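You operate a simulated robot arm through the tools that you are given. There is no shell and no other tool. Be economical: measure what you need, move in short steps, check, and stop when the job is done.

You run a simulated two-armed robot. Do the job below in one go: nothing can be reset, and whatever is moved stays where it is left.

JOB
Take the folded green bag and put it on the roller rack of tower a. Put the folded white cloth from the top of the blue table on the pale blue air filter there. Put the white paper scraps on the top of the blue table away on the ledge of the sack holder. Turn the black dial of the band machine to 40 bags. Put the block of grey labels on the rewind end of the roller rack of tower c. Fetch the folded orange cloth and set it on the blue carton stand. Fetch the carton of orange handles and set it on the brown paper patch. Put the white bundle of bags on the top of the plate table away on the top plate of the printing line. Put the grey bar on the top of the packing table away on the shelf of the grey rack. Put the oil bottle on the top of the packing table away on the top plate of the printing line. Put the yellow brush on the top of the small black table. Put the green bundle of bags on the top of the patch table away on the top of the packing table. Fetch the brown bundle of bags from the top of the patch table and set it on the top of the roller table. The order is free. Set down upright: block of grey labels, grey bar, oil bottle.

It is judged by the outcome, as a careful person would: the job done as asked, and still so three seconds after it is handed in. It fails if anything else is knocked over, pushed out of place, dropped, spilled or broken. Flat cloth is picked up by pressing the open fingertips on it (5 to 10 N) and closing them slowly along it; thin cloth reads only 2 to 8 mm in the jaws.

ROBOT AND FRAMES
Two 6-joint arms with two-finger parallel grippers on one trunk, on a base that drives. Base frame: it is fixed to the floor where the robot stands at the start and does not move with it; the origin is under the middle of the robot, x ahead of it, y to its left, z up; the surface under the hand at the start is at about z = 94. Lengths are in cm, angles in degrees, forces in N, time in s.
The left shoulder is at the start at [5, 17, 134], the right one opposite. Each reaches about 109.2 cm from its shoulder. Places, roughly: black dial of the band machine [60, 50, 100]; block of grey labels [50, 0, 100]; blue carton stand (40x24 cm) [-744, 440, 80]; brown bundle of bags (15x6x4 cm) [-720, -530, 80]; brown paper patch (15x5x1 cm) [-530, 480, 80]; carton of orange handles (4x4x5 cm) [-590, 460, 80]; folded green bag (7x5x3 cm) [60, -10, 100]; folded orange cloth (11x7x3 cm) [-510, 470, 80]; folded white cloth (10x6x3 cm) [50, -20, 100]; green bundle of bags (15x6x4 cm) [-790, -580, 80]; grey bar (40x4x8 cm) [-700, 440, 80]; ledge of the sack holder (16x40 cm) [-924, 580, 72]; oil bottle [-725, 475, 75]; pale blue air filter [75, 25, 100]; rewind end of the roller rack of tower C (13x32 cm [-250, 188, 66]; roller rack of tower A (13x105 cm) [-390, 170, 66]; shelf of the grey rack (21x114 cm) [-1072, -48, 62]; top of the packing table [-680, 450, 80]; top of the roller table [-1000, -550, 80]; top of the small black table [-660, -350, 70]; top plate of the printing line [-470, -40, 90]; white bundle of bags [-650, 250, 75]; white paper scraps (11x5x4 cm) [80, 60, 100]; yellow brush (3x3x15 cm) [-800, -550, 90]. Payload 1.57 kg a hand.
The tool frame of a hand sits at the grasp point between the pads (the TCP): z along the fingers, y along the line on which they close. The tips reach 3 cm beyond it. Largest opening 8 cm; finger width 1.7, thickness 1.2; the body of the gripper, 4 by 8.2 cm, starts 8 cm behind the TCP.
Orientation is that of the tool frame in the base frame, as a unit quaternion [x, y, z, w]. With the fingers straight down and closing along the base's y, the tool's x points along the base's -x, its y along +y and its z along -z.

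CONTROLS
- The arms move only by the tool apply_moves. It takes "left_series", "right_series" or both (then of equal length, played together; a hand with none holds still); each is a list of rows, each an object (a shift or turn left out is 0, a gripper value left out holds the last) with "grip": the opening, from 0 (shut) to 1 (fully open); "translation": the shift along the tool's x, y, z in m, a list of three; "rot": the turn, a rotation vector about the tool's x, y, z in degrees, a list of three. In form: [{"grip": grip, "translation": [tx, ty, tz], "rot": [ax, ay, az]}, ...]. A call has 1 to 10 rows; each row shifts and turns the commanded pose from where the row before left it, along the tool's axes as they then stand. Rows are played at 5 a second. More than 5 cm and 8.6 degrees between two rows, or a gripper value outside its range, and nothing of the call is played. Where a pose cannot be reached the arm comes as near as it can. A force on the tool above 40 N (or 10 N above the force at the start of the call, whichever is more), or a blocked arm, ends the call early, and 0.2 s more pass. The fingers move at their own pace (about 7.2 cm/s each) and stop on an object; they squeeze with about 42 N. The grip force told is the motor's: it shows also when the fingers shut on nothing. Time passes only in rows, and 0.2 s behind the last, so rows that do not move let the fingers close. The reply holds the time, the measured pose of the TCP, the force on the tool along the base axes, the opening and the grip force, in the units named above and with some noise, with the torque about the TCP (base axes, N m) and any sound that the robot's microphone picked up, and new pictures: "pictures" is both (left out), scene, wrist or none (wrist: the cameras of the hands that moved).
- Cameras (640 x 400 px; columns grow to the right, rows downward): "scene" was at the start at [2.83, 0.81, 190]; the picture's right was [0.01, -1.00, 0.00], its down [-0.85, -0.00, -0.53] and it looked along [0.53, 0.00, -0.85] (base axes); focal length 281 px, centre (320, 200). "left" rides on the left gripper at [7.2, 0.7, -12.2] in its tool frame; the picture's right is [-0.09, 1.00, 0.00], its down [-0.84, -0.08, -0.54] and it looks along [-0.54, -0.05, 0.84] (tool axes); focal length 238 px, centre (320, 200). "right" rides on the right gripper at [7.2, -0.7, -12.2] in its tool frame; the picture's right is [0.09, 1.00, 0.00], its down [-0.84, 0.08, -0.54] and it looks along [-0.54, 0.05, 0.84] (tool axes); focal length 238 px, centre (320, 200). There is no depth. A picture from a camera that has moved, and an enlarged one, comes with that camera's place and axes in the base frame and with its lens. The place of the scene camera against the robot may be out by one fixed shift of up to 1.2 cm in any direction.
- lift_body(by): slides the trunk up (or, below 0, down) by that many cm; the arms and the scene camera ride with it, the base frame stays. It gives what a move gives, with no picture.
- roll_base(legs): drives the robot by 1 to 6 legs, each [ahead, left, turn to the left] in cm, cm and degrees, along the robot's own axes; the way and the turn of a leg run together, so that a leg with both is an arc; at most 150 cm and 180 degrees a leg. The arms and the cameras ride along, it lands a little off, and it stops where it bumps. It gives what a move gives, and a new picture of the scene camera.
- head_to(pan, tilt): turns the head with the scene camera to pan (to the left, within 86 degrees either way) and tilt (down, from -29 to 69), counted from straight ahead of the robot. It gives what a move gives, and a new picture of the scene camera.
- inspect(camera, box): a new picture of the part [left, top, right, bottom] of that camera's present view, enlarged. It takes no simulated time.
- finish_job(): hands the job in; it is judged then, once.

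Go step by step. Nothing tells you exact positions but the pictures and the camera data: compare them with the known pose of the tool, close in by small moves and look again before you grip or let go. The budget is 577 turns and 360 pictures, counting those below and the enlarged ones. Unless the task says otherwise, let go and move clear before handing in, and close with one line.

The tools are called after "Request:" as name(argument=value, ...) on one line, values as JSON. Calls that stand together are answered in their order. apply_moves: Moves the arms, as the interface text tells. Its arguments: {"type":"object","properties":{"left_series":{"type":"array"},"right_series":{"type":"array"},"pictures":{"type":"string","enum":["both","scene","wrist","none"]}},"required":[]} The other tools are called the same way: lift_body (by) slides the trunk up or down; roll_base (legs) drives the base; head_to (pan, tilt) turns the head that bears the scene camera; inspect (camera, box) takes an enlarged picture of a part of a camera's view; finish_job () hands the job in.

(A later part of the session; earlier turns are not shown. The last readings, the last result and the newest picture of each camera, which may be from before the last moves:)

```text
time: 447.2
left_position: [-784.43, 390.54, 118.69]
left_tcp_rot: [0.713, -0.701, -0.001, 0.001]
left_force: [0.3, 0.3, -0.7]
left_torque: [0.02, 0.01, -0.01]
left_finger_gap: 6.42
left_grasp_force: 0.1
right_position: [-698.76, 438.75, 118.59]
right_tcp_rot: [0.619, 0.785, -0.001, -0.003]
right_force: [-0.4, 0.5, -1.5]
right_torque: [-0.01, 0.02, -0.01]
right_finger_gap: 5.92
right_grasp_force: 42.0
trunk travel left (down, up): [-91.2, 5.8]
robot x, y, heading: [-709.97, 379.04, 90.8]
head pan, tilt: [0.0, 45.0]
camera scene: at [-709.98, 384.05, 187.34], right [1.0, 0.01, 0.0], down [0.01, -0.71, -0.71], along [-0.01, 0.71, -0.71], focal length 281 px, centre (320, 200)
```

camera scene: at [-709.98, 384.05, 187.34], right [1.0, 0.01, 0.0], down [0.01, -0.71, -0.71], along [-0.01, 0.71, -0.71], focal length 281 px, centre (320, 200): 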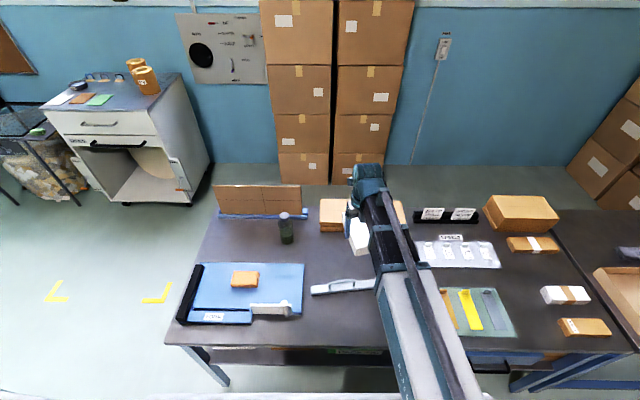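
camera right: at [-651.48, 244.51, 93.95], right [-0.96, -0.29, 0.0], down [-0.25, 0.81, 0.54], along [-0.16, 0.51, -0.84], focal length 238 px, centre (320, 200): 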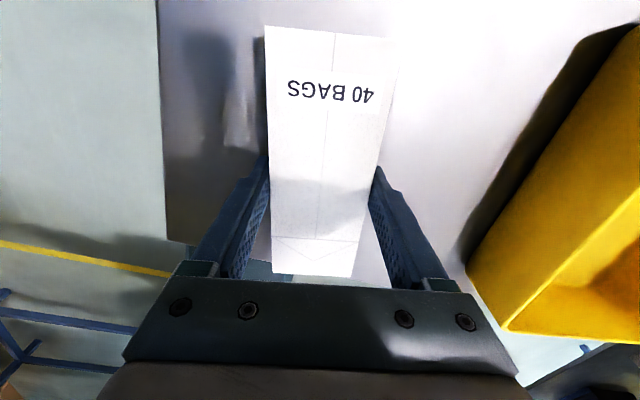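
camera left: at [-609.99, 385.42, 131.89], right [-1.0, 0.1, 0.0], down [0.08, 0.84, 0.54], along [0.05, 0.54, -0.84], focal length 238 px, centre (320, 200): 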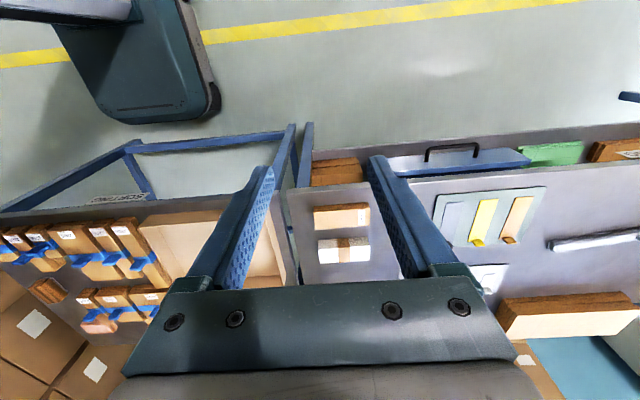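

I'll shift the right hand (bundle) to a clear area and bring the left hand around over the bottle.

Request:
apply_moves(left_series=[{"grip": 1, "translation": [-0.048, 0, 0]}, {"translation": [-0.048, 0, 0]}, {"translation": [-0.048, 0, 0]}, {"translation": [-0.048, 0, 0]}, {"translation": [-0.04, -0.028, 0]}, {"translation": [-0.02, -0.045, 0]}, {"translation": [-0.02, -0.045, 0]}, {"translation": [-0.02, -0.045, 0]}, {"translation": [-0.02, -0.045, 0]}, {"translation": [-0.02, -0.045, 0]}], right_series=[{"translation": [-0.011, 0.0453, 0]}, {"translation": [-0.011, 0.0453, 0]}, {"translation": [-0.011, 0.0453, 0]}, {"translation": [-0.011, 0.0453, 0]}, {"translation": [-0.011, 0.0453, 0]}, {"translation": [-0.011, 0.0453, 0]}, {"translation": [-0.011, 0.0453, 0]}, {"translation": [-0.011, 0.0453, 0]}, {"translation": [-0.011, 0.0453, 0]}, {}], pictures="none")

Request:
apply_moves(left_series=[{"translation": [-0.01, -0.045, 0]}, {"translation": [-0.01, -0.045, 0]}, {"translation": [-0.01, -0.045, 0]}, {"translation": [-0.01, -0.045, 0]}, {"translation": [-0.01, -0.045, 0]}, {"translation": [-0.01, -0.04, 0]}, {"translation": [-0.01, -0.01, 0]}], pictures="both")

```text
time: 449.4
left_position: [-759.47, 423.96, 118.65]
left_tcp_rot: [0.713, -0.701, -0.003, 0.002]
left_force: [0.3, 0.1, -1.0]
left_torque: [0.0, -0.02, 0.0]
left_finger_gap: 8.03
left_grasp_force: 0.1
right_position: [-656.64, 438.61, 118.58]
right_tcp_rot: [0.618, 0.786, 0.0, -0.003]
right_force: [0.0, 0.0, -2.6]
right_torque: [0.01, -0.04, 0.03]
right_finger_gap: 5.94
right_grasp_force: 42.5
trunk travel left (down, up): [-91.2, 5.8]
robot x, y, heading: [-709.57, 379.0, 90.8]
head pan, tilt: [0.0, 45.0]
```

```text
time: 451.0
left_position: [-732.23, 431.66, 118.58]
left_tcp_rot: [0.714, -0.701, -0.001, 0.002]
left_force: [-0.3, -0.3, -0.6]
left_torque: [-0.02, 0.0, -0.03]
left_finger_gap: 7.98
left_grasp_force: 0.0
right_position: [-656.69, 438.71, 118.62]
right_tcp_rot: [0.618, 0.786, 0.0, -0.004]
right_force: [0.0, 0.6, -2.0]
right_torque: [-0.02, 0.0, -0.02]
right_finger_gap: 5.93
right_grasp_force: 41.9
trunk travel left (down, up): [-91.2, 5.8]
robot x, y, heading: [-709.96, 379.26, 90.8]
head pan, tilt: [0.0, 45.0]
camera scene: at [-709.98, 384.11, 187.34], right [1.0, 0.01, 0.0], down [0.01, -0.71, -0.71], along [-0.01, 0.71, -0.71], focal length 281 px, centre (320, 200)
camera left: at [-732.68, 424.36, 130.83], right [-1.0, 0.07, 0.0], down [0.07, 0.84, 0.54], along [0.04, 0.54, -0.84], focal length 238 px, centre (320, 200)
```

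scene: 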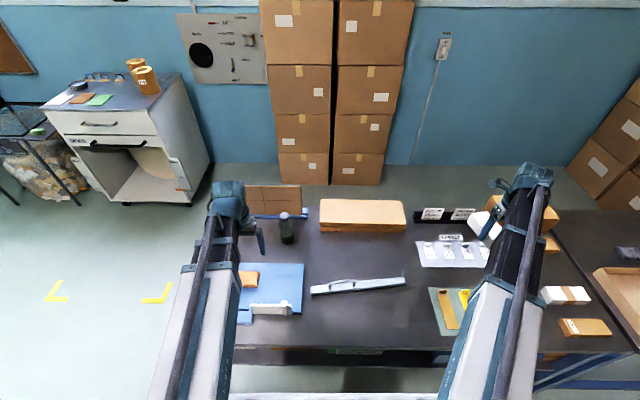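
left: 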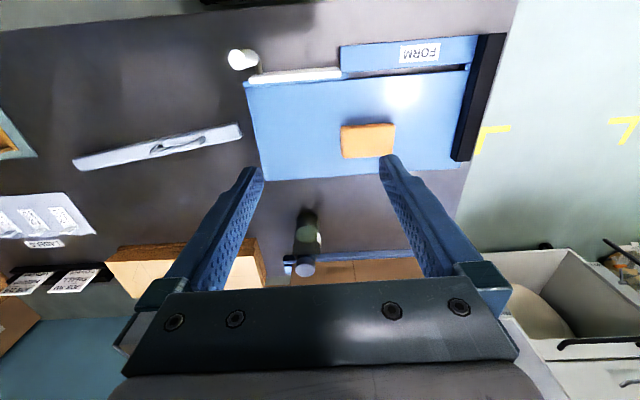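

Request:
apply_moves(left_series=[{"translation": [-0.0425, -0.0072, 0]}, {"translation": [-0.0425, -0.0072, 0]}, {"translation": [-0.0425, -0.0072, 0]}, {"translation": [-0.0425, -0.0072, 0]}, {"translation": [-0.0425, -0.0072, 0]}, {"translation": [-0.0425, -0.0072, 0]}, {"translation": [-0.0425, -0.0072, 0]}, {"translation": [-0.0425, -0.0072, 0]}], pictures="none")

Request:
lift_body(by=-14.5)

Request:
inspect(camera="left", box=[160, 40, 480, 260])

```text
time: 452.8
left_position: [-726.9, 465.79, 118.51]
left_tcp_rot: [0.713, -0.701, -0.001, 0.002]
left_force: [0.2, -0.2, 1.3]
left_torque: [0.02, 0.05, 0.01]
left_finger_gap: 7.98
left_grasp_force: 0.0
right_position: [-656.67, 438.67, 118.51]
right_tcp_rot: [0.619, 0.786, -0.001, -0.004]
right_force: [-0.6, 1.0, -1.0]
right_torque: [-0.02, -0.01, -0.01]
right_finger_gap: 5.94
right_grasp_force: 42.0
trunk travel left (down, up): [-91.2, 5.8]
robot x, y, heading: [-709.98, 378.83, 90.8]
head pan, tilt: [0.0, 45.0]
```

```text
time: 454.5
left_position: [-726.98, 465.7, 104.13]
left_tcp_rot: [0.712, -0.702, -0.002, 0.002]
left_force: [0.0, 0.2, 0.3]
left_torque: [0.04, -0.02, -0.01]
left_finger_gap: 8.0
left_grasp_force: 0.0
right_position: [-656.67, 438.61, 104.21]
right_tcp_rot: [0.62, 0.785, 0.0, -0.004]
right_force: [0.8, 0.0, -1.9]
right_torque: [0.0, 0.02, -0.05]
right_finger_gap: 5.92
right_grasp_force: 41.9
trunk travel left (down, up): [-76.7, 20.3]
robot x, y, heading: [-710.28, 379.18, 90.9]
head pan, tilt: [0.0, 45.0]
```

```text
1.82 times, centred on (320, 150) of left
camera zoom: at [-727.48, 458.44, 116.34], right [-1.0, 0.08, 0.0], down [0.07, 0.84, 0.54], along [0.04, 0.54, -0.84], focal length 433 px, centre (320, 291)
```

zoom: 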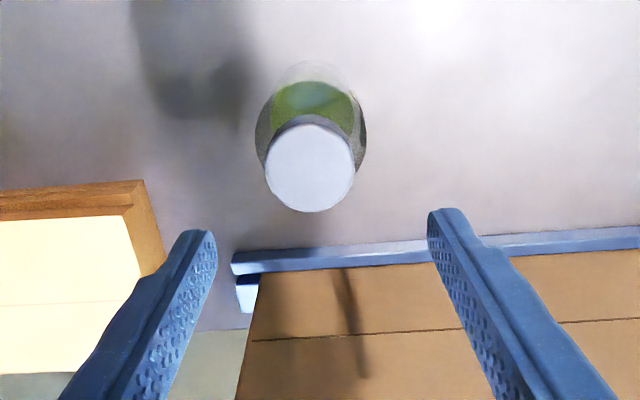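

Bottle cap ~4.6 cm, body ~6.6 cm. I'll centre precisely and take it by the cap/neck region.

Request:
apply_moves(left_series=[{"translation": [0.008, -0.004, 0]}], pictures="none")

Request:
lift_body(by=-9.3)

Request:
inspect(camera="left", box=[160, 40, 480, 260])

```text
time: 454.9
left_position: [-726.62, 464.77, 104.12]
left_tcp_rot: [0.713, -0.702, -0.002, 0.001]
left_force: [0.3, 0.0, -0.2]
left_torque: [0.06, 0.01, -0.03]
left_finger_gap: 7.97
left_grasp_force: 0.0
right_position: [-656.65, 438.57, 104.19]
right_tcp_rot: [0.619, 0.785, -0.001, -0.004]
right_force: [-0.3, 0.2, -1.5]
right_torque: [0.01, -0.03, -0.01]
right_finger_gap: 5.92
right_grasp_force: 42.0
trunk travel left (down, up): [-76.7, 20.3]
robot x, y, heading: [-709.71, 379.26, 90.7]
head pan, tilt: [0.0, 45.0]
```

```text
time: 456.2
left_position: [-726.56, 464.89, 94.84]
left_tcp_rot: [0.712, -0.702, -0.003, 0.0]
left_force: [0.3, 0.4, -0.7]
left_torque: [-0.02, 0.0, 0.0]
left_finger_gap: 8.0
left_grasp_force: 0.1
right_position: [-656.6, 438.73, 94.87]
right_tcp_rot: [0.62, 0.785, -0.001, -0.004]
right_force: [0.6, 0.8, -1.8]
right_torque: [0.0, -0.01, -0.05]
right_finger_gap: 5.92
right_grasp_force: 41.7
trunk travel left (down, up): [-67.4, 29.6]
robot x, y, heading: [-709.79, 379.34, 90.8]
head pan, tilt: [0.0, 45.0]
```

```text
1.82 times, centred on (320, 150) of left
camera zoom: at [-727.09, 457.63, 107.04], right [-1.0, 0.08, 0.0], down [0.07, 0.84, 0.54], along [0.04, 0.54, -0.84], focal length 433 px, centre (320, 291)
```

zoom: 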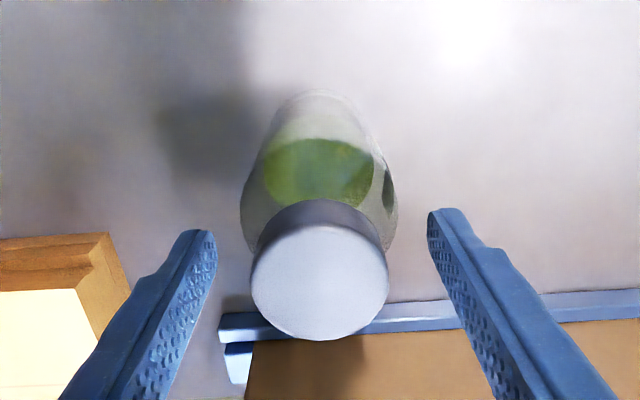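

Request:
lift_body(by=-0.8)

Request:
apply_moves(left_series=[{"grip": 0.8}, {"grip": 0.7}, {"grip": 0.6}, {"grip": 0.5}, {"grip": 0.4}, {"grip": 0.4}], pictures="wrist")

```text
time: 456.7
left_position: [-726.7, 464.82, 94.04]
left_tcp_rot: [0.712, -0.702, -0.002, 0.001]
left_force: [0.0, 0.8, -0.8]
left_torque: [0.03, 0.0, -0.01]
left_finger_gap: 8.02
left_grasp_force: 0.1
right_position: [-656.84, 438.6, 94.06]
right_tcp_rot: [0.619, 0.785, -0.001, -0.004]
right_force: [-0.5, -0.3, -2.1]
right_torque: [-0.01, 0.0, 0.0]
right_finger_gap: 5.91
right_grasp_force: 41.9
trunk travel left (down, up): [-66.6, 30.4]
robot x, y, heading: [-710.41, 379.33, 90.8]
head pan, tilt: [0.0, 45.0]
```

```text
time: 458.1
left_position: [-726.56, 464.8, 94.05]
left_tcp_rot: [0.713, -0.701, -0.001, 0.001]
left_force: [1.7, 0.2, 1.0]
left_torque: [0.04, -0.36, 0.05]
left_finger_gap: 4.28
left_grasp_force: 41.8
right_position: [-656.86, 438.59, 94.08]
right_tcp_rot: [0.619, 0.785, -0.001, -0.005]
right_force: [-1.0, -0.2, -1.9]
right_torque: [0.0, 0.02, 0.01]
right_finger_gap: 5.91
right_grasp_force: 42.1
trunk travel left (down, up): [-66.6, 30.4]
robot x, y, heading: [-709.76, 379.14, 90.7]
head pan, tilt: [0.0, 45.0]
camera left: at [-727.05, 457.64, 106.24], right [-1.0, 0.08, 0.0], down [0.07, 0.84, 0.54], along [0.04, 0.54, -0.84], focal length 238 px, centre (320, 200)
```

left: 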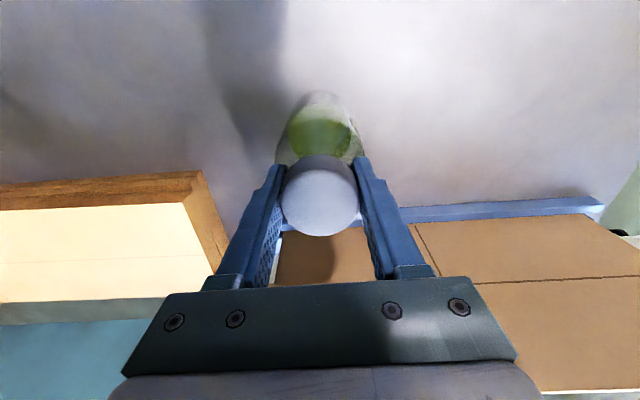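

The bottle is held by its cap. I'll lift high, pull back and drive toward the printing line via the gap at x≈-320.

Request:
lift_body(by=28)

Request:
apply_moves(left_series=[{"translation": [0.04, 0, 0]}, {"translation": [0.04, 0, 0]}, {"translation": [0.04, 0, 0]}, {"translation": [0.04, 0, 0]}, {"translation": [0.04, 0, 0]}, {"translation": [0.04, 0, 0]}], right_series=[{"translation": [0, -0.03, 0]}, {"translation": [0, -0.03, 0]}, {"translation": [0, -0.03, 0]}, {"translation": [0, -0.03, 0]}, {"translation": [0, -0.03, 0]}, {"translation": [0, -0.03, 0]}], pictures="wrist")

Request:
roll_base(legs=[[-55, 0, 0], [0, 0, -90], [130, 0, 0], [130, 0, 0], [130, 0, 0], [0, 0, -90]])

```text
time: 461.0
left_position: [-726.54, 464.8, 122.1]
left_tcp_rot: [0.712, -0.702, -0.003, 0.002]
left_force: [-0.9, -0.5, -2.8]
left_torque: [0.02, -0.04, -0.01]
left_finger_gap: 4.2
left_grasp_force: 42.1
right_position: [-656.71, 438.59, 121.98]
right_tcp_rot: [0.619, 0.785, 0.0, -0.004]
right_force: [0.3, -0.5, -1.5]
right_torque: [0.0, -0.03, 0.01]
right_finger_gap: 5.92
right_grasp_force: 42.1
trunk travel left (down, up): [-94.6, 2.4]
robot x, y, heading: [-710.13, 379.24, 90.9]
head pan, tilt: [0.0, 45.0]
```

```text
time: 462.4
left_position: [-726.19, 440.67, 122.21]
left_tcp_rot: [0.713, -0.701, -0.002, 0.0]
left_force: [-0.2, -0.3, -1.8]
left_torque: [0.03, -0.01, 0.02]
left_finger_gap: 4.24
left_grasp_force: 41.5
right_position: [-674.4, 434.4, 122.02]
right_tcp_rot: [0.619, 0.785, 0.0, -0.004]
right_force: [0.3, 0.2, -1.6]
right_torque: [0.02, -0.02, 0.01]
right_finger_gap: 5.92
right_grasp_force: 41.7
trunk travel left (down, up): [-94.6, 2.4]
robot x, y, heading: [-709.64, 379.11, 90.9]
head pan, tilt: [0.0, 45.0]
camera right: at [-676.71, 441.15, 134.39], right [0.95, 0.32, 0.0], down [0.27, -0.8, 0.54], along [0.17, -0.51, -0.84], focal length 238 px, centre (320, 200)
camera left: at [-726.73, 433.55, 134.26], right [-1.0, 0.08, 0.0], down [0.07, 0.84, 0.54], along [0.04, 0.54, -0.84], focal length 238 px, centre (320, 200)
```

right: 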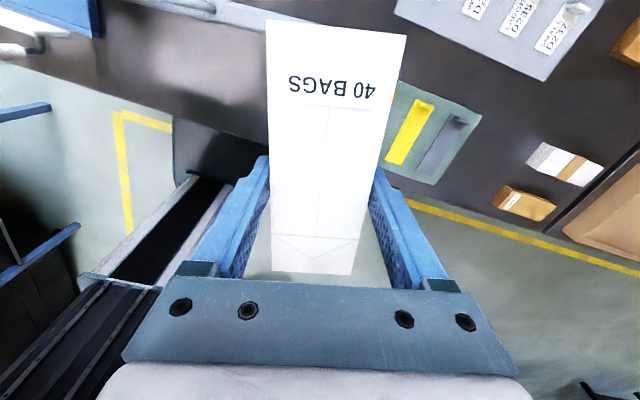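
left: 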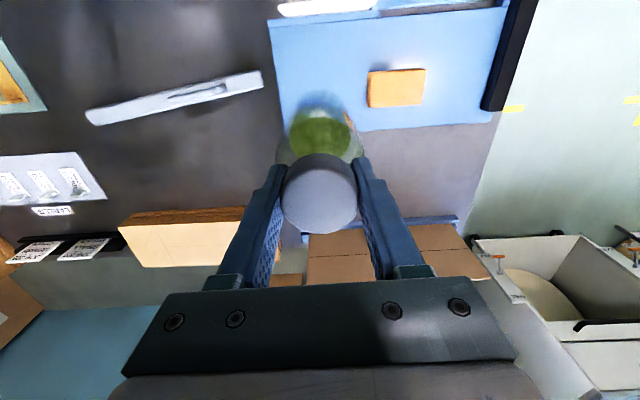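

```text
time: 491.7
left_position: [-302.66, 263.0, 121.94]
left_tcp_rot: [0.708, 0.706, 0.002, 0.003]
left_force: [-0.3, 0.6, -2.1]
left_torque: [0.0, -0.02, -0.02]
left_finger_gap: 4.16
left_grasp_force: 42.1
right_position: [-354.57, 270.4, 121.87]
right_tcp_rot: [0.78, -0.626, 0.004, -0.001]
right_force: [0.3, -0.5, -1.6]
right_torque: [0.02, -0.02, 0.01]
right_finger_gap: 5.96
right_grasp_force: 42.2
trunk travel left (down, up): [-94.6, 2.4]
robot x, y, heading: [-317.5, 324.84, -90.3]
head pan, tilt: [0.0, 45.0]
camera scene: at [-318.0, 321.55, 190.74], right [-1.0, 0.01, 0.0], down [0.0, 0.71, -0.71], along [0.0, -0.71, -0.71], focal length 281 px, centre (320, 200)
```

scene: 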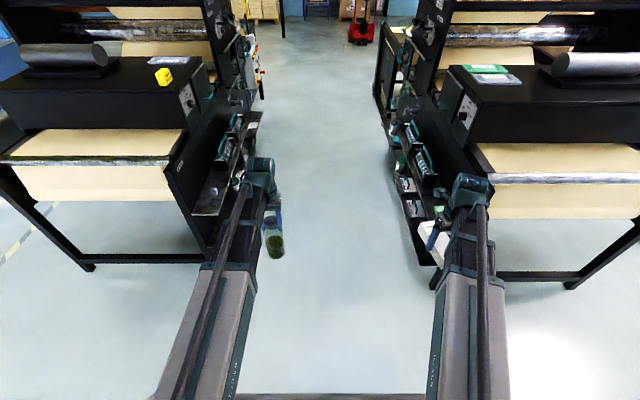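

Request:
roll_base(legs=[[130, 0, 0.3]])

Request:
head_to(pan=-30, tilt=25)

```text
time: 498.2
left_position: [-303.17, 132.48, 122.02]
left_tcp_rot: [0.708, 0.707, 0.002, 0.001]
left_force: [0.7, 0.1, -3.0]
left_torque: [0.02, 0.02, 0.01]
left_finger_gap: 4.16
left_grasp_force: 42.0
right_position: [-354.98, 139.83, 121.98]
right_tcp_rot: [0.78, -0.626, 0.004, 0.0]
right_force: [0.0, 0.0, -2.0]
right_torque: [0.0, 0.01, 0.01]
right_finger_gap: 5.94
right_grasp_force: 41.7
trunk travel left (down, up): [-94.6, 2.4]
robot x, y, heading: [-318.09, 194.38, -90.6]
head pan, tilt: [0.0, 45.0]
camera scene: at [-318.58, 191.08, 190.74], right [-1.0, 0.0, 0.0], down [0.0, 0.71, -0.71], along [0.0, -0.71, -0.71], focal length 281 px, centre (320, 200)
```

scene: 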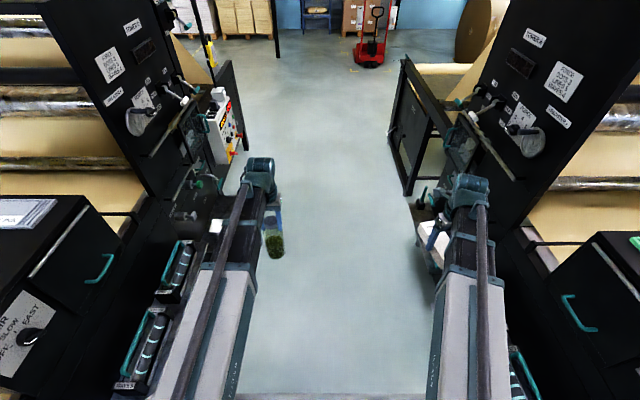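

```text
time: 499.2
left_position: [-303.19, 132.55, 122.01]
left_tcp_rot: [0.708, 0.706, 0.001, 0.001]
left_force: [-0.4, -0.4, -2.8]
left_torque: [0.02, 0.02, 0.0]
left_finger_gap: 4.16
left_grasp_force: 42.3
right_position: [-355.03, 139.77, 122.1]
right_tcp_rot: [0.78, -0.626, 0.003, 0.0]
right_force: [0.3, -0.6, -1.2]
right_torque: [0.01, -0.01, 0.02]
right_finger_gap: 5.94
right_grasp_force: 41.7
trunk travel left (down, up): [-94.6, 2.4]
robot x, y, heading: [-318.71, 194.71, -90.2]
head pan, tilt: [-30.0, 25.0]
camera scene: at [-323.18, 191.29, 193.8], right [-0.86, 0.5, 0.0], down [0.21, 0.37, -0.91], along [-0.46, -0.78, -0.42], focal length 281 px, centre (320, 200)
```

scene: 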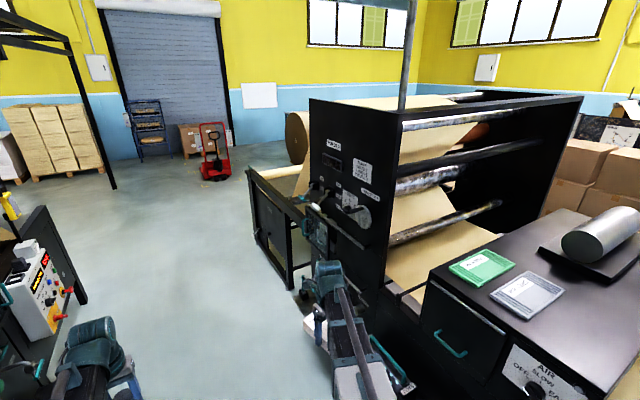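

The plate must be behind tower A's tall part. Driving on to the south end to look at it.

Request:
roll_base(legs=[[140, 6, 0], [120, 0, 0]])

Request:
head_to(pan=-85, tilt=28)

```text
time: 511.9
left_position: [-299.89, -128.96, 122.09]
left_tcp_rot: [0.71, 0.704, 0.002, 0.002]
left_force: [0.6, -0.7, -2.4]
left_torque: [0.04, 0.02, 0.02]
left_finger_gap: 4.14
left_grasp_force: 41.9
right_position: [-351.59, -121.45, 122.09]
right_tcp_rot: [0.778, -0.628, 0.003, 0.0]
right_force: [0.7, -0.3, -1.7]
right_torque: [0.04, -0.03, -0.01]
right_finger_gap: 5.93
right_grasp_force: 42.2
trunk travel left (down, up): [-94.6, 2.4]
robot x, y, heading: [-315.09, -67.03, -90.6]
head pan, tilt: [-30.0, 25.0]
camera scene: at [-319.57, -70.19, 193.8], right [-0.86, 0.51, 0.0], down [0.21, 0.36, -0.91], along [-0.46, -0.78, -0.42], focal length 281 px, centre (320, 200)
```

scene: 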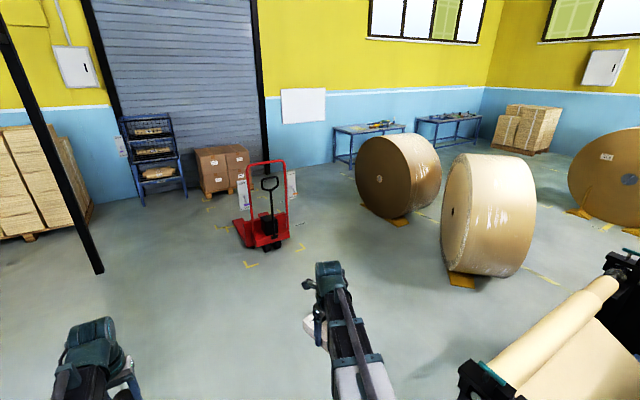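

```text
time: 513.2
left_position: [-299.86, -128.86, 122.05]
left_tcp_rot: [0.71, 0.705, 0.002, 0.002]
left_force: [0.5, -0.1, -1.4]
left_torque: [0.0, -0.04, 0.01]
left_finger_gap: 4.18
left_grasp_force: 41.8
right_position: [-351.69, -121.46, 122.07]
right_tcp_rot: [0.778, -0.628, 0.004, -0.001]
right_force: [0.5, -0.5, -0.9]
right_torque: [0.04, -0.03, -0.02]
right_finger_gap: 5.92
right_grasp_force: 42.0
trunk travel left (down, up): [-94.6, 2.4]
robot x, y, heading: [-315.03, -66.96, -90.7]
head pan, tilt: [-85.0, 28.0]
camera scene: at [-323.98, -62.92, 193.32], right [-0.08, 1.0, 0.0], down [0.47, 0.04, -0.88], along [-0.88, -0.07, -0.47], focal length 281 px, centre (320, 200)
```

scene: 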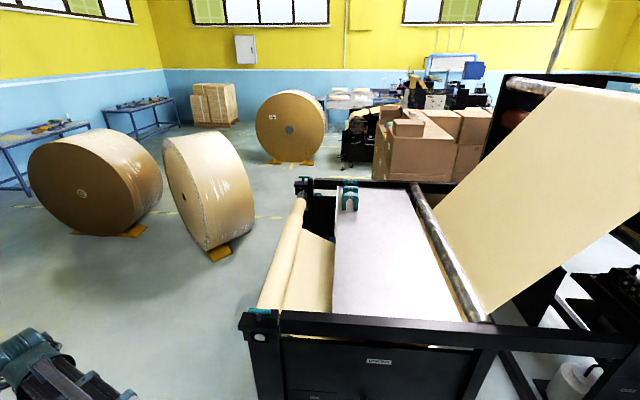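

I see the grey top plate (x -412…-537, y -63…-10) with a roller on its far right. I'll turn to face it and approach.

Request:
roll_base(legs=[[0, 0, -89.5], [22, -29, 0]])

Request:
head_to(pan=0, tilt=45)

```text
time: 519.3
left_position: [-398.82, -53.52, 122.03]
left_tcp_rot: [1.0, 0.001, 0.0, 0.002]
left_force: [0.3, 0.0, -2.9]
left_torque: [-0.02, 0.02, 0.0]
left_finger_gap: 4.17
left_grasp_force: 42.4
right_position: [-391.69, -1.61, 121.98]
right_tcp_rot: [-0.112, 0.994, -0.003, -0.002]
right_force: [0.5, -0.5, -2.5]
right_torque: [-0.03, 0.0, 0.0]
right_finger_gap: 5.93
right_grasp_force: 42.1
trunk travel left (down, up): [-94.6, 2.4]
robot x, y, heading: [-336.69, -38.03, -179.7]
head pan, tilt: [-85.0, 28.0]
camera scene: at [-333.81, -28.02, 193.32], right [1.0, 0.09, 0.0], down [0.04, -0.47, -0.88], along [-0.08, 0.88, -0.47], focal length 281 px, centre (320, 200)
```

scene: 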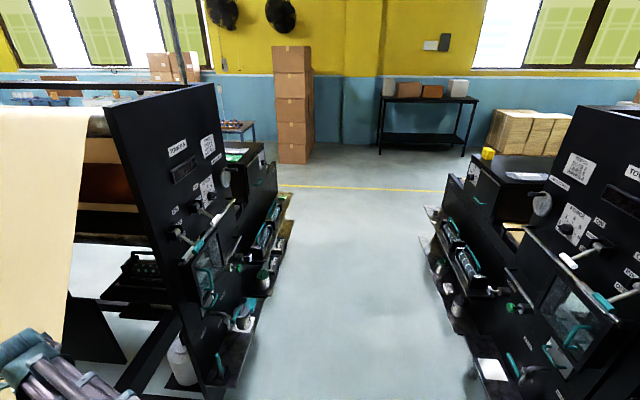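

```text
time: 520.9
left_position: [-398.75, -53.53, 122.01]
left_tcp_rot: [1.0, 0.002, 0.0, 0.002]
left_force: [0.2, 0.2, -2.4]
left_torque: [0.0, 0.01, 0.0]
left_finger_gap: 4.15
left_grasp_force: 42.1
right_position: [-391.64, -1.68, 122.09]
right_tcp_rot: [-0.112, 0.994, -0.003, -0.002]
right_force: [0.1, -0.9, -1.6]
right_torque: [0.01, -0.06, 0.04]
right_finger_gap: 5.93
right_grasp_force: 42.4
trunk travel left (down, up): [-94.6, 2.4]
robot x, y, heading: [-336.8, -38.11, -180.1]
head pan, tilt: [0.0, 45.0]
camera scene: at [-341.06, -37.22, 190.74], right [0.0, 1.0, 0.0], down [0.71, 0.0, -0.71], along [-0.71, 0.0, -0.71], focal length 281 px, centre (320, 200)
```

scene: 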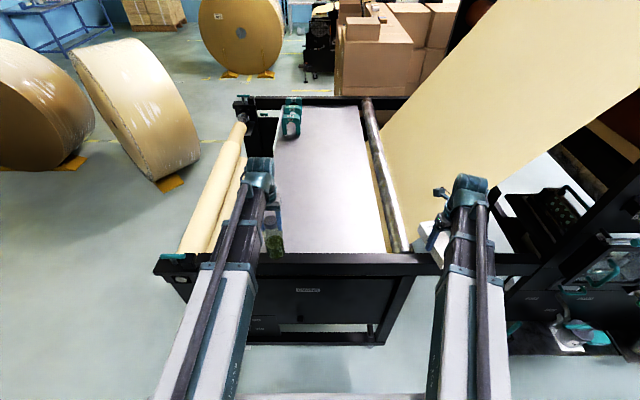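

Request:
apply_moves(left_series=[{"translation": [-0.044, -0.005, 0]}, {"translation": [-0.044, -0.005, 0]}, {"translation": [-0.044, -0.005, 0]}, {"translation": [-0.044, -0.005, 0]}, {"translation": [-0.044, -0.005, 0]}, {"translation": [-0.044, -0.005, 0]}], pictures="wrist")

```text
time: 522.3
left_position: [-425.42, -50.65, 121.95]
left_tcp_rot: [1.0, 0.002, -0.001, 0.003]
left_force: [-0.7, 1.6, -2.2]
left_torque: [-0.01, -0.03, -0.01]
left_finger_gap: 4.16
left_grasp_force: 41.9
right_position: [-391.76, -1.62, 122.03]
right_tcp_rot: [-0.111, 0.994, -0.002, -0.002]
right_force: [-0.4, -0.1, -1.2]
right_torque: [0.01, -0.04, -0.03]
right_finger_gap: 5.94
right_grasp_force: 41.7
trunk travel left (down, up): [-94.6, 2.4]
robot x, y, heading: [-337.16, -38.26, -180.0]
head pan, tilt: [0.0, 45.0]
camera left: at [-418.18, -51.14, 134.15], right [-0.09, -1.0, 0.0], down [-0.84, 0.08, 0.54], along [-0.54, 0.04, -0.84], focal length 238 px, centre (320, 200)
```

left: 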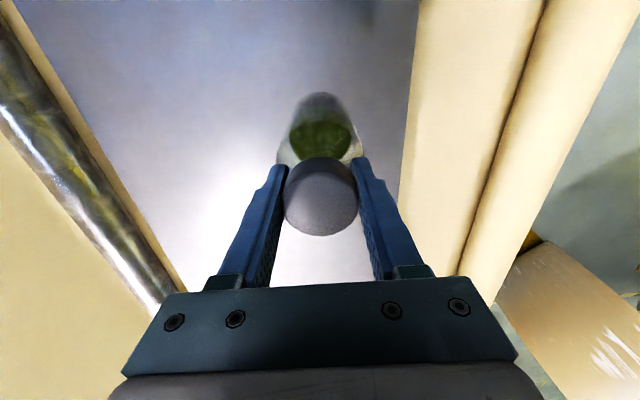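

Request:
lift_body(by=-14.5)

Request:
lift_body(by=-0.7)

Request:
inspect(camera="left", box=[200, 40, 440, 260])

```text
time: 523.8
left_position: [-425.15, -50.61, 108.5]
left_tcp_rot: [1.0, 0.001, -0.002, 0.002]
left_force: [4.2, 0.2, 22.1]
left_torque: [0.5, -0.25, -0.02]
left_finger_gap: 4.19
left_grasp_force: 5.8
right_position: [-391.51, -1.69, 108.37]
right_tcp_rot: [-0.111, 0.994, -0.003, -0.003]
right_force: [0.5, 0.1, -2.0]
right_torque: [0.01, -0.03, -0.01]
right_finger_gap: 5.97
right_grasp_force: 42.4
trunk travel left (down, up): [-80.8, 16.2]
robot x, y, heading: [-336.52, -37.87, -179.8]
head pan, tilt: [0.0, 45.0]
stopped: the force on the tool passed its limit at 92 N (the readings are from after the stop); the commanded pose is now the measured one
```

```text
time: 524.1
left_position: [-425.05, -50.66, 108.55]
left_tcp_rot: [1.0, 0.002, -0.002, 0.001]
left_force: [0.3, -0.6, 37.6]
left_torque: [0.62, -0.21, 0.0]
left_finger_gap: 4.21
left_grasp_force: 31.7
right_position: [-391.52, -1.47, 108.46]
right_tcp_rot: [-0.111, 0.994, -0.003, -0.004]
right_force: [-0.3, 0.7, -1.7]
right_torque: [0.02, 0.02, 0.02]
right_finger_gap: 5.93
right_grasp_force: 42.4
trunk travel left (down, up): [-80.7, 16.3]
robot x, y, heading: [-336.79, -38.42, -179.9]
head pan, tilt: [0.0, 45.0]
stopped: the force on the tool passed its limit at 64 N (the readings are from after the stop); the commanded pose is now the measured one
```

```text
1.82 times, centred on (320, 150) of left
camera zoom: at [-417.77, -51.2, 120.65], right [-0.09, -1.0, 0.0], down [-0.83, 0.08, 0.55], along [-0.54, 0.05, -0.84], focal length 433 px, centre (320, 291)
```

zoom: 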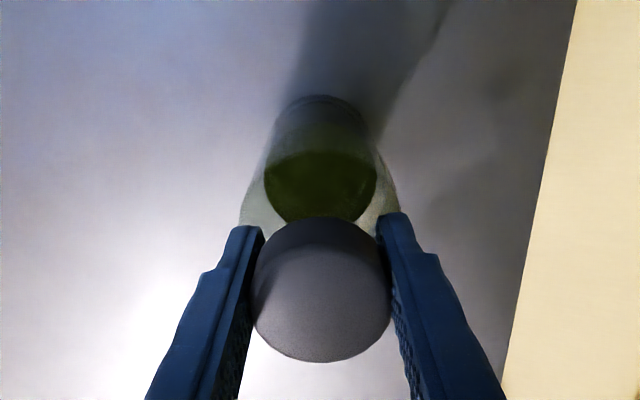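

The plate is about 2 cm higher than expected; contact is made. I'll relieve the load and release.

Request:
lift_body(by=0.4)

Request:
apply_moves(left_series=[{"grip": 0.6}, {"grip": 0.7}, {"grip": 0.85}, {"grip": 1}, {"grip": 1}], pictures="wrist")

```text
time: 524.6
left_position: [-425.32, -50.76, 108.54]
left_tcp_rot: [1.0, 0.002, -0.002, 0.002]
left_force: [-0.1, -0.2, -2.5]
left_torque: [0.03, -0.03, 0.0]
left_finger_gap: 4.17
left_grasp_force: 41.5
right_position: [-391.69, -1.64, 108.53]
right_tcp_rot: [-0.111, 0.994, -0.003, -0.001]
right_force: [-0.3, 0.0, -1.7]
right_torque: [0.0, -0.02, 0.0]
right_finger_gap: 5.91
right_grasp_force: 42.1
trunk travel left (down, up): [-81.1, 15.9]
robot x, y, heading: [-336.91, -37.9, -179.9]
head pan, tilt: [0.0, 45.0]
```

```text
time: 525.8
left_position: [-425.39, -50.64, 108.64]
left_tcp_rot: [1.0, 0.002, -0.002, 0.002]
left_force: [0.2, 0.4, 0.3]
left_torque: [-0.03, 0.0, 0.01]
left_finger_gap: 7.97
left_grasp_force: 0.0
right_position: [-391.75, -1.78, 108.58]
right_tcp_rot: [-0.111, 0.994, -0.003, -0.002]
right_force: [0.0, -0.8, -2.2]
right_torque: [-0.03, 0.0, -0.02]
right_finger_gap: 5.92
right_grasp_force: 42.2
trunk travel left (down, up): [-81.1, 15.9]
robot x, y, heading: [-336.62, -38.03, -180.0]
head pan, tilt: [0.0, 45.0]
camera left: at [-418.08, -51.22, 120.77], right [-0.09, -1.0, 0.0], down [-0.84, 0.08, 0.54], along [-0.54, 0.05, -0.84], focal length 238 px, centre (320, 200)
```

left: 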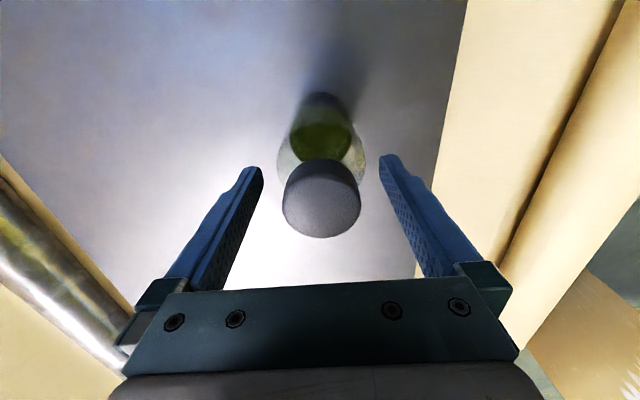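

The bottle stands free on the plate. Rising, moving the left hand clear to the left, and bringing the bundle over the plate.

Request:
lift_body(by=13.5)

Request:
apply_moves(left_series=[{"translation": [0.036, 0.03, 0]}, {"translation": [0.036, 0.03, 0]}, {"translation": [0.036, 0.03, 0]}, {"translation": [0.036, 0.03, 0]}, {"translation": [0.02, 0.045, 0]}, {"translation": [0.02, 0.045, 0]}, {"translation": [0.02, 0.045, 0]}, {"translation": [0.02, 0.045, 0]}, {"translation": [0.02, 0.045, 0]}, {"translation": [0.02, 0.045, 0]}], right_series=[{"translation": [0.01, -0.044, 0]}, {"translation": [0.01, -0.044, 0]}, {"translation": [0.01, -0.044, 0]}, {"translation": [0.01, -0.044, 0]}, {"translation": [0.01, -0.044, 0]}, {"translation": [0.009, -0.043, 0]}, {}, {}, {}, {}], pictures="none")

Request:
apply_moves(right_series=[{"translation": [0.044, 0.0096, 0]}, {"translation": [0.044, 0.0096, 0]}, {"translation": [0.044, 0.0096, 0]}, {"translation": [0.044, 0.0096, 0]}, {"translation": [0.044, 0.0096, 0]}, {"translation": [0.044, 0.0096, 0]}, {"translation": [0.044, 0.0096, 0]}, {"translation": [0.035, 0.0096, 0]}], pictures="both")

```text
time: 527.5
left_position: [-425.31, -50.65, 122.16]
left_tcp_rot: [1.0, 0.001, -0.001, 0.002]
left_force: [-0.3, -0.6, -0.3]
left_torque: [0.01, 0.01, 0.01]
left_finger_gap: 8.0
left_grasp_force: 0.0
right_position: [-391.78, -1.78, 122.08]
right_tcp_rot: [-0.111, 0.994, -0.003, -0.002]
right_force: [0.6, -0.1, -1.5]
right_torque: [-0.03, -0.03, -0.02]
right_finger_gap: 5.91
right_grasp_force: 42.1
trunk travel left (down, up): [-94.6, 2.4]
robot x, y, heading: [-337.37, -38.15, -180.3]
head pan, tilt: [0.0, 45.0]
```

```text
time: 529.7
left_position: [-398.61, -89.73, 122.16]
left_tcp_rot: [1.0, 0.002, -0.002, 0.001]
left_force: [-0.3, 0.0, -0.3]
left_torque: [0.02, -0.01, -0.02]
left_finger_gap: 7.98
left_grasp_force: 0.1
right_position: [-391.84, -26.45, 122.08]
right_tcp_rot: [-0.117, 0.993, -0.004, -0.003]
right_force: [0.1, -0.3, -1.9]
right_torque: [-0.01, 0.01, 0.01]
right_finger_gap: 5.96
right_grasp_force: 41.8
right hand out of reach, approached as far as the arm can: row 6
trunk travel left (down, up): [-94.6, 2.4]
robot x, y, heading: [-336.63, -37.75, -180.1]
head pan, tilt: [0.0, 45.0]
```

```text
time: 531.5
left_position: [-398.94, -89.54, 122.11]
left_tcp_rot: [1.0, 0.002, -0.001, 0.001]
left_force: [0.4, 0.8, 0.6]
left_torque: [0.02, -0.02, -0.01]
left_finger_gap: 8.01
left_grasp_force: 0.1
right_position: [-427.16, -26.64, 122.11]
right_tcp_rot: [-0.112, 0.994, -0.003, -0.002]
right_force: [0.1, -0.4, -1.9]
right_torque: [0.02, 0.0, 0.02]
right_finger_gap: 5.93
right_grasp_force: 42.2
trunk travel left (down, up): [-94.6, 2.4]
robot x, y, heading: [-336.72, -37.88, -180.0]
head pan, tilt: [0.0, 45.0]
camera scene: at [-341.17, -37.22, 190.8], right [0.0, 1.0, 0.0], down [0.71, 0.0, -0.71], along [-0.71, 0.0, -0.71], focal length 281 px, centre (320, 200)
camera right: at [-434.07, -28.73, 134.34], right [-0.31, 0.95, 0.0], down [0.8, 0.26, 0.54], along [0.51, 0.16, -0.84], focal length 238 px, centre (320, 200)
```

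scene: 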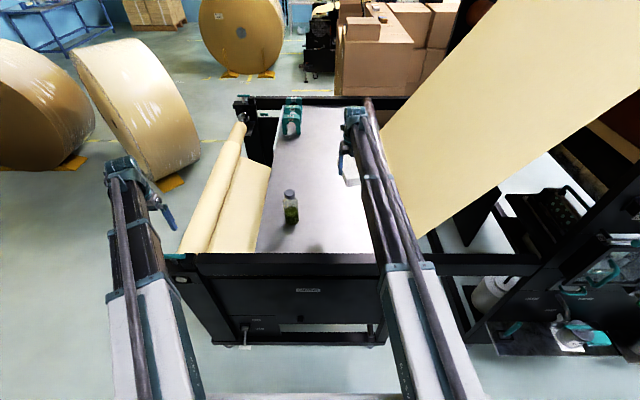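
right: 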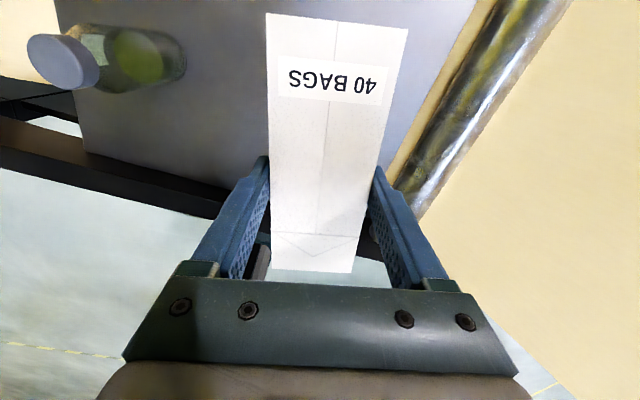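

Request:
apply_moves(left_series=[{"translation": [0.03, 0.025, 0]}, {"translation": [0.03, 0.025, 0]}, {"translation": [0.03, 0.025, 0]}, {"translation": [0.03, 0.025, 0]}, {"translation": [0.03, 0.025, 0]}], pictures="none")

Request:
lift_body(by=-22)

Request:
apply_moves(right_series=[{}], pictures="both")

```text
time: 532.7
left_position: [-383.79, -102.06, 122.13]
left_tcp_rot: [1.0, 0.001, -0.002, 0.001]
left_force: [1.2, -0.2, 0.0]
left_torque: [0.05, -0.02, -0.01]
left_finger_gap: 7.98
left_grasp_force: 0.0
right_position: [-427.01, -26.63, 122.15]
right_tcp_rot: [-0.112, 0.994, -0.002, -0.003]
right_force: [0.1, -0.3, -1.3]
right_torque: [0.01, -0.02, -0.03]
right_finger_gap: 5.91
right_grasp_force: 41.8
trunk travel left (down, up): [-94.6, 2.4]
robot x, y, heading: [-337.0, -38.24, -180.2]
head pan, tilt: [0.0, 45.0]
```

```text
time: 535.0
left_position: [-383.68, -102.02, 100.14]
left_tcp_rot: [1.0, 0.002, -0.001, 0.002]
left_force: [-0.2, -0.6, -0.1]
left_torque: [-0.03, -0.02, -0.01]
left_finger_gap: 7.99
left_grasp_force: 0.1
right_position: [-427.04, -26.61, 100.03]
right_tcp_rot: [-0.112, 0.994, -0.003, -0.003]
right_force: [0.2, -0.3, -1.8]
right_torque: [-0.02, 0.0, -0.01]
right_finger_gap: 5.93
right_grasp_force: 42.0
trunk travel left (down, up): [-72.6, 24.4]
robot x, y, heading: [-336.65, -37.65, -180.0]
head pan, tilt: [0.0, 45.0]
```

```text
time: 535.4
left_position: [-383.72, -102.17, 100.05]
left_tcp_rot: [1.0, 0.002, -0.001, 0.002]
left_force: [-0.5, 0.7, -0.2]
left_torque: [0.02, 0.01, 0.01]
left_finger_gap: 8.0
left_grasp_force: 0.0
right_position: [-427.0, -26.58, 100.05]
right_tcp_rot: [-0.111, 0.994, -0.003, -0.002]
right_force: [-0.3, -0.1, -0.5]
right_torque: [-0.01, 0.0, 0.01]
right_finger_gap: 5.91
right_grasp_force: 41.8
trunk travel left (down, up): [-72.6, 24.4]
robot x, y, heading: [-336.36, -38.13, -180.0]
head pan, tilt: [0.0, 45.0]
camera scene: at [-341.07, -37.24, 168.81], right [0.0, 1.0, 0.0], down [0.71, 0.0, -0.71], along [-0.71, 0.0, -0.71], focal length 281 px, centre (320, 200)
camera right: at [-433.92, -28.77, 112.39], right [-0.31, 0.95, 0.0], down [0.8, 0.26, 0.54], along [0.51, 0.16, -0.84], focal length 238 px, centre (320, 200)
```

scene: 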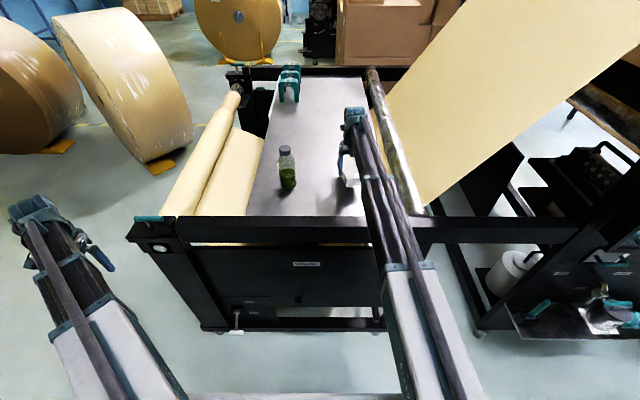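
right: 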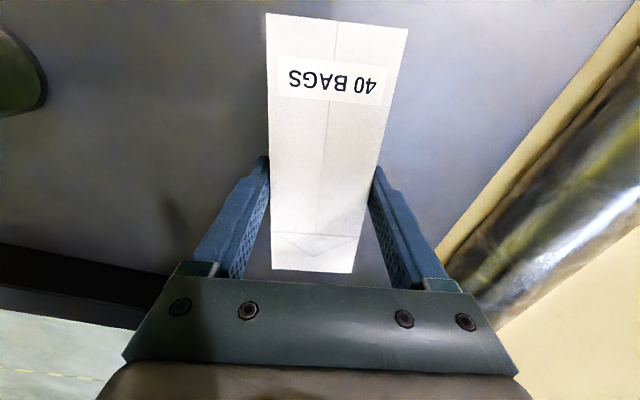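

Request:
lift_body(by=-3.2)

Request:
lift_body(by=-0.4)

```text
time: 536.2
left_position: [-383.7, -101.97, 96.87]
left_tcp_rot: [1.0, 0.002, -0.002, 0.002]
left_force: [0.5, 0.0, 0.2]
left_torque: [0.03, -0.05, 0.02]
left_finger_gap: 8.02
left_grasp_force: 0.0
right_position: [-426.88, -26.56, 96.94]
right_tcp_rot: [-0.111, 0.994, -0.002, -0.002]
right_force: [0.0, 0.6, -2.1]
right_torque: [0.01, 0.0, -0.01]
right_finger_gap: 5.94
right_grasp_force: 42.1
trunk travel left (down, up): [-69.4, 27.6]
robot x, y, heading: [-337.24, -38.01, -180.1]
head pan, tilt: [0.0, 45.0]
```

```text
time: 536.7
left_position: [-383.62, -102.09, 96.55]
left_tcp_rot: [1.0, 0.002, -0.002, 0.001]
left_force: [-0.2, 0.0, 0.0]
left_torque: [-0.03, -0.02, 0.0]
left_finger_gap: 8.03
left_grasp_force: 0.1
right_position: [-426.98, -26.67, 96.53]
right_tcp_rot: [-0.112, 0.994, -0.003, -0.003]
right_force: [0.1, -0.5, -1.8]
right_torque: [0.0, 0.01, -0.01]
right_finger_gap: 5.93
right_grasp_force: 42.1
trunk travel left (down, up): [-69.0, 28.0]
robot x, y, heading: [-337.12, -37.93, -180.2]
head pan, tilt: [0.0, 45.0]
```

Request:
lift_body(by=-0.4)

Request:
lift_body(by=-0.3)

```text
time: 537.2
left_position: [-383.66, -102.13, 96.15]
left_tcp_rot: [1.0, 0.002, -0.002, 0.001]
left_force: [0.3, 0.7, 0.0]
left_torque: [0.01, -0.03, -0.01]
left_finger_gap: 8.01
left_grasp_force: 0.1
right_position: [-426.91, -26.73, 96.18]
right_tcp_rot: [-0.111, 0.994, -0.002, -0.003]
right_force: [-4.1, -0.3, 14.4]
right_torque: [0.57, -0.16, 0.24]
right_finger_gap: 5.95
right_grasp_force: 42.3
trunk travel left (down, up): [-68.6, 28.4]
robot x, y, heading: [-336.95, -37.88, -179.9]
head pan, tilt: [0.0, 45.0]
```

```text
time: 537.6
left_position: [-383.4, -102.22, 96.13]
left_tcp_rot: [1.0, 0.001, -0.003, 0.002]
left_force: [0.3, 0.1, -0.5]
left_torque: [0.0, -0.03, 0.02]
left_finger_gap: 8.0
left_grasp_force: 0.0
right_position: [-426.89, -26.6, 96.19]
right_tcp_rot: [-0.11, 0.994, -0.003, -0.005]
right_force: [1.0, -0.2, 26.0]
right_torque: [0.15, 0.07, 0.0]
right_finger_gap: 5.91
right_grasp_force: 41.8
trunk travel left (down, up): [-68.5, 28.5]
robot x, y, heading: [-336.88, -37.81, -179.9]
head pan, tilt: [0.0, 45.0]
stopped: the force on the tool passed its limit at 43 N (the readings are from after the stop); the commanded pose is now the measured one
```

Request:
lift_body(by=0.3)

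Request:
apply_moves(right_series=[{"grip": 0.85}, {"grip": 0.95}, {"grip": 0.95}], pictures="none")

Request:
lift_body(by=25)

Request:
apply_moves(right_series=[{"translation": [-0.044, -0.0096, 0]}, {"translation": [-0.044, -0.0096, 0]}, {"translation": [-0.044, -0.0096, 0]}, {"translation": [-0.044, -0.0096, 0]}, {"translation": [-0.044, -0.0096, 0]}, {"translation": [-0.044, -0.0096, 0]}, {"translation": [-0.044, -0.0096, 0]}], pictures="scene")

```text
time: 538.1
left_position: [-383.78, -102.15, 96.14]
left_tcp_rot: [1.0, 0.002, -0.002, 0.001]
left_force: [0.0, -0.7, -0.6]
left_torque: [-0.02, -0.01, -0.02]
left_finger_gap: 8.01
left_grasp_force: 0.1
right_position: [-427.23, -26.5, 96.2]
right_tcp_rot: [-0.11, 0.994, -0.002, -0.004]
right_force: [-0.3, -0.2, -2.0]
right_torque: [0.0, 0.0, -0.03]
right_finger_gap: 5.94
right_grasp_force: 42.1
trunk travel left (down, up): [-68.8, 28.2]
robot x, y, heading: [-337.16, -38.0, -179.9]
head pan, tilt: [0.0, 45.0]
```

```text
time: 539.0
left_position: [-383.76, -102.14, 96.12]
left_tcp_rot: [1.0, 0.001, -0.002, 0.001]
left_force: [-0.1, 0.0, 0.5]
left_torque: [0.01, 0.0, 0.03]
left_finger_gap: 8.01
left_grasp_force: 0.1
right_position: [-427.2, -26.61, 96.25]
right_tcp_rot: [-0.11, 0.994, -0.002, -0.004]
right_force: [-0.6, -0.1, -0.4]
right_torque: [0.0, 0.01, 0.0]
right_finger_gap: 7.61
right_grasp_force: 0.2
trunk travel left (down, up): [-68.8, 28.2]
robot x, y, heading: [-336.99, -38.03, -180.3]
head pan, tilt: [0.0, 45.0]
```

```text
time: 541.5
left_position: [-383.85, -102.08, 121.23]
left_tcp_rot: [1.0, 0.002, -0.002, 0.002]
left_force: [0.3, -0.8, 0.6]
left_torque: [0.01, 0.01, 0.03]
left_finger_gap: 7.97
left_grasp_force: 0.1
right_position: [-427.18, -26.63, 121.2]
right_tcp_rot: [-0.111, 0.994, -0.003, -0.004]
right_force: [-0.5, 0.2, 0.3]
right_torque: [-0.02, 0.04, 0.02]
right_finger_gap: 7.58
right_grasp_force: 0.1
trunk travel left (down, up): [-93.8, 3.2]
robot x, y, heading: [-336.61, -38.18, -180.0]
head pan, tilt: [0.0, 45.0]
```

```text
time: 543.1
left_position: [-383.57, -102.17, 121.29]
left_tcp_rot: [1.0, 0.002, -0.003, 0.002]
left_force: [-0.2, -0.2, 0.1]
left_torque: [0.0, -0.01, 0.01]
left_finger_gap: 7.99
left_grasp_force: 0.0
right_position: [-395.42, -26.22, 121.3]
right_tcp_rot: [-0.113, 0.994, -0.003, -0.005]
right_force: [0.4, -0.6, 0.2]
right_torque: [-0.02, 0.01, 0.02]
right_finger_gap: 7.6
right_grasp_force: 0.1
right hand out of reach, approached as far as the arm can: row 7
trunk travel left (down, up): [-93.8, 3.2]
robot x, y, heading: [-336.86, -38.16, -180.2]
head pan, tilt: [0.0, 45.0]
camera scene: at [-340.92, -37.23, 189.96], right [0.0, 1.0, 0.0], down [0.71, 0.0, -0.71], along [-0.71, 0.0, -0.71], focal length 281 px, centre (320, 200)
```

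scene: 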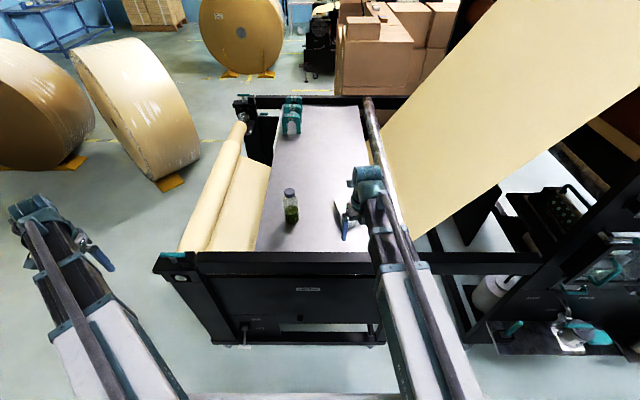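

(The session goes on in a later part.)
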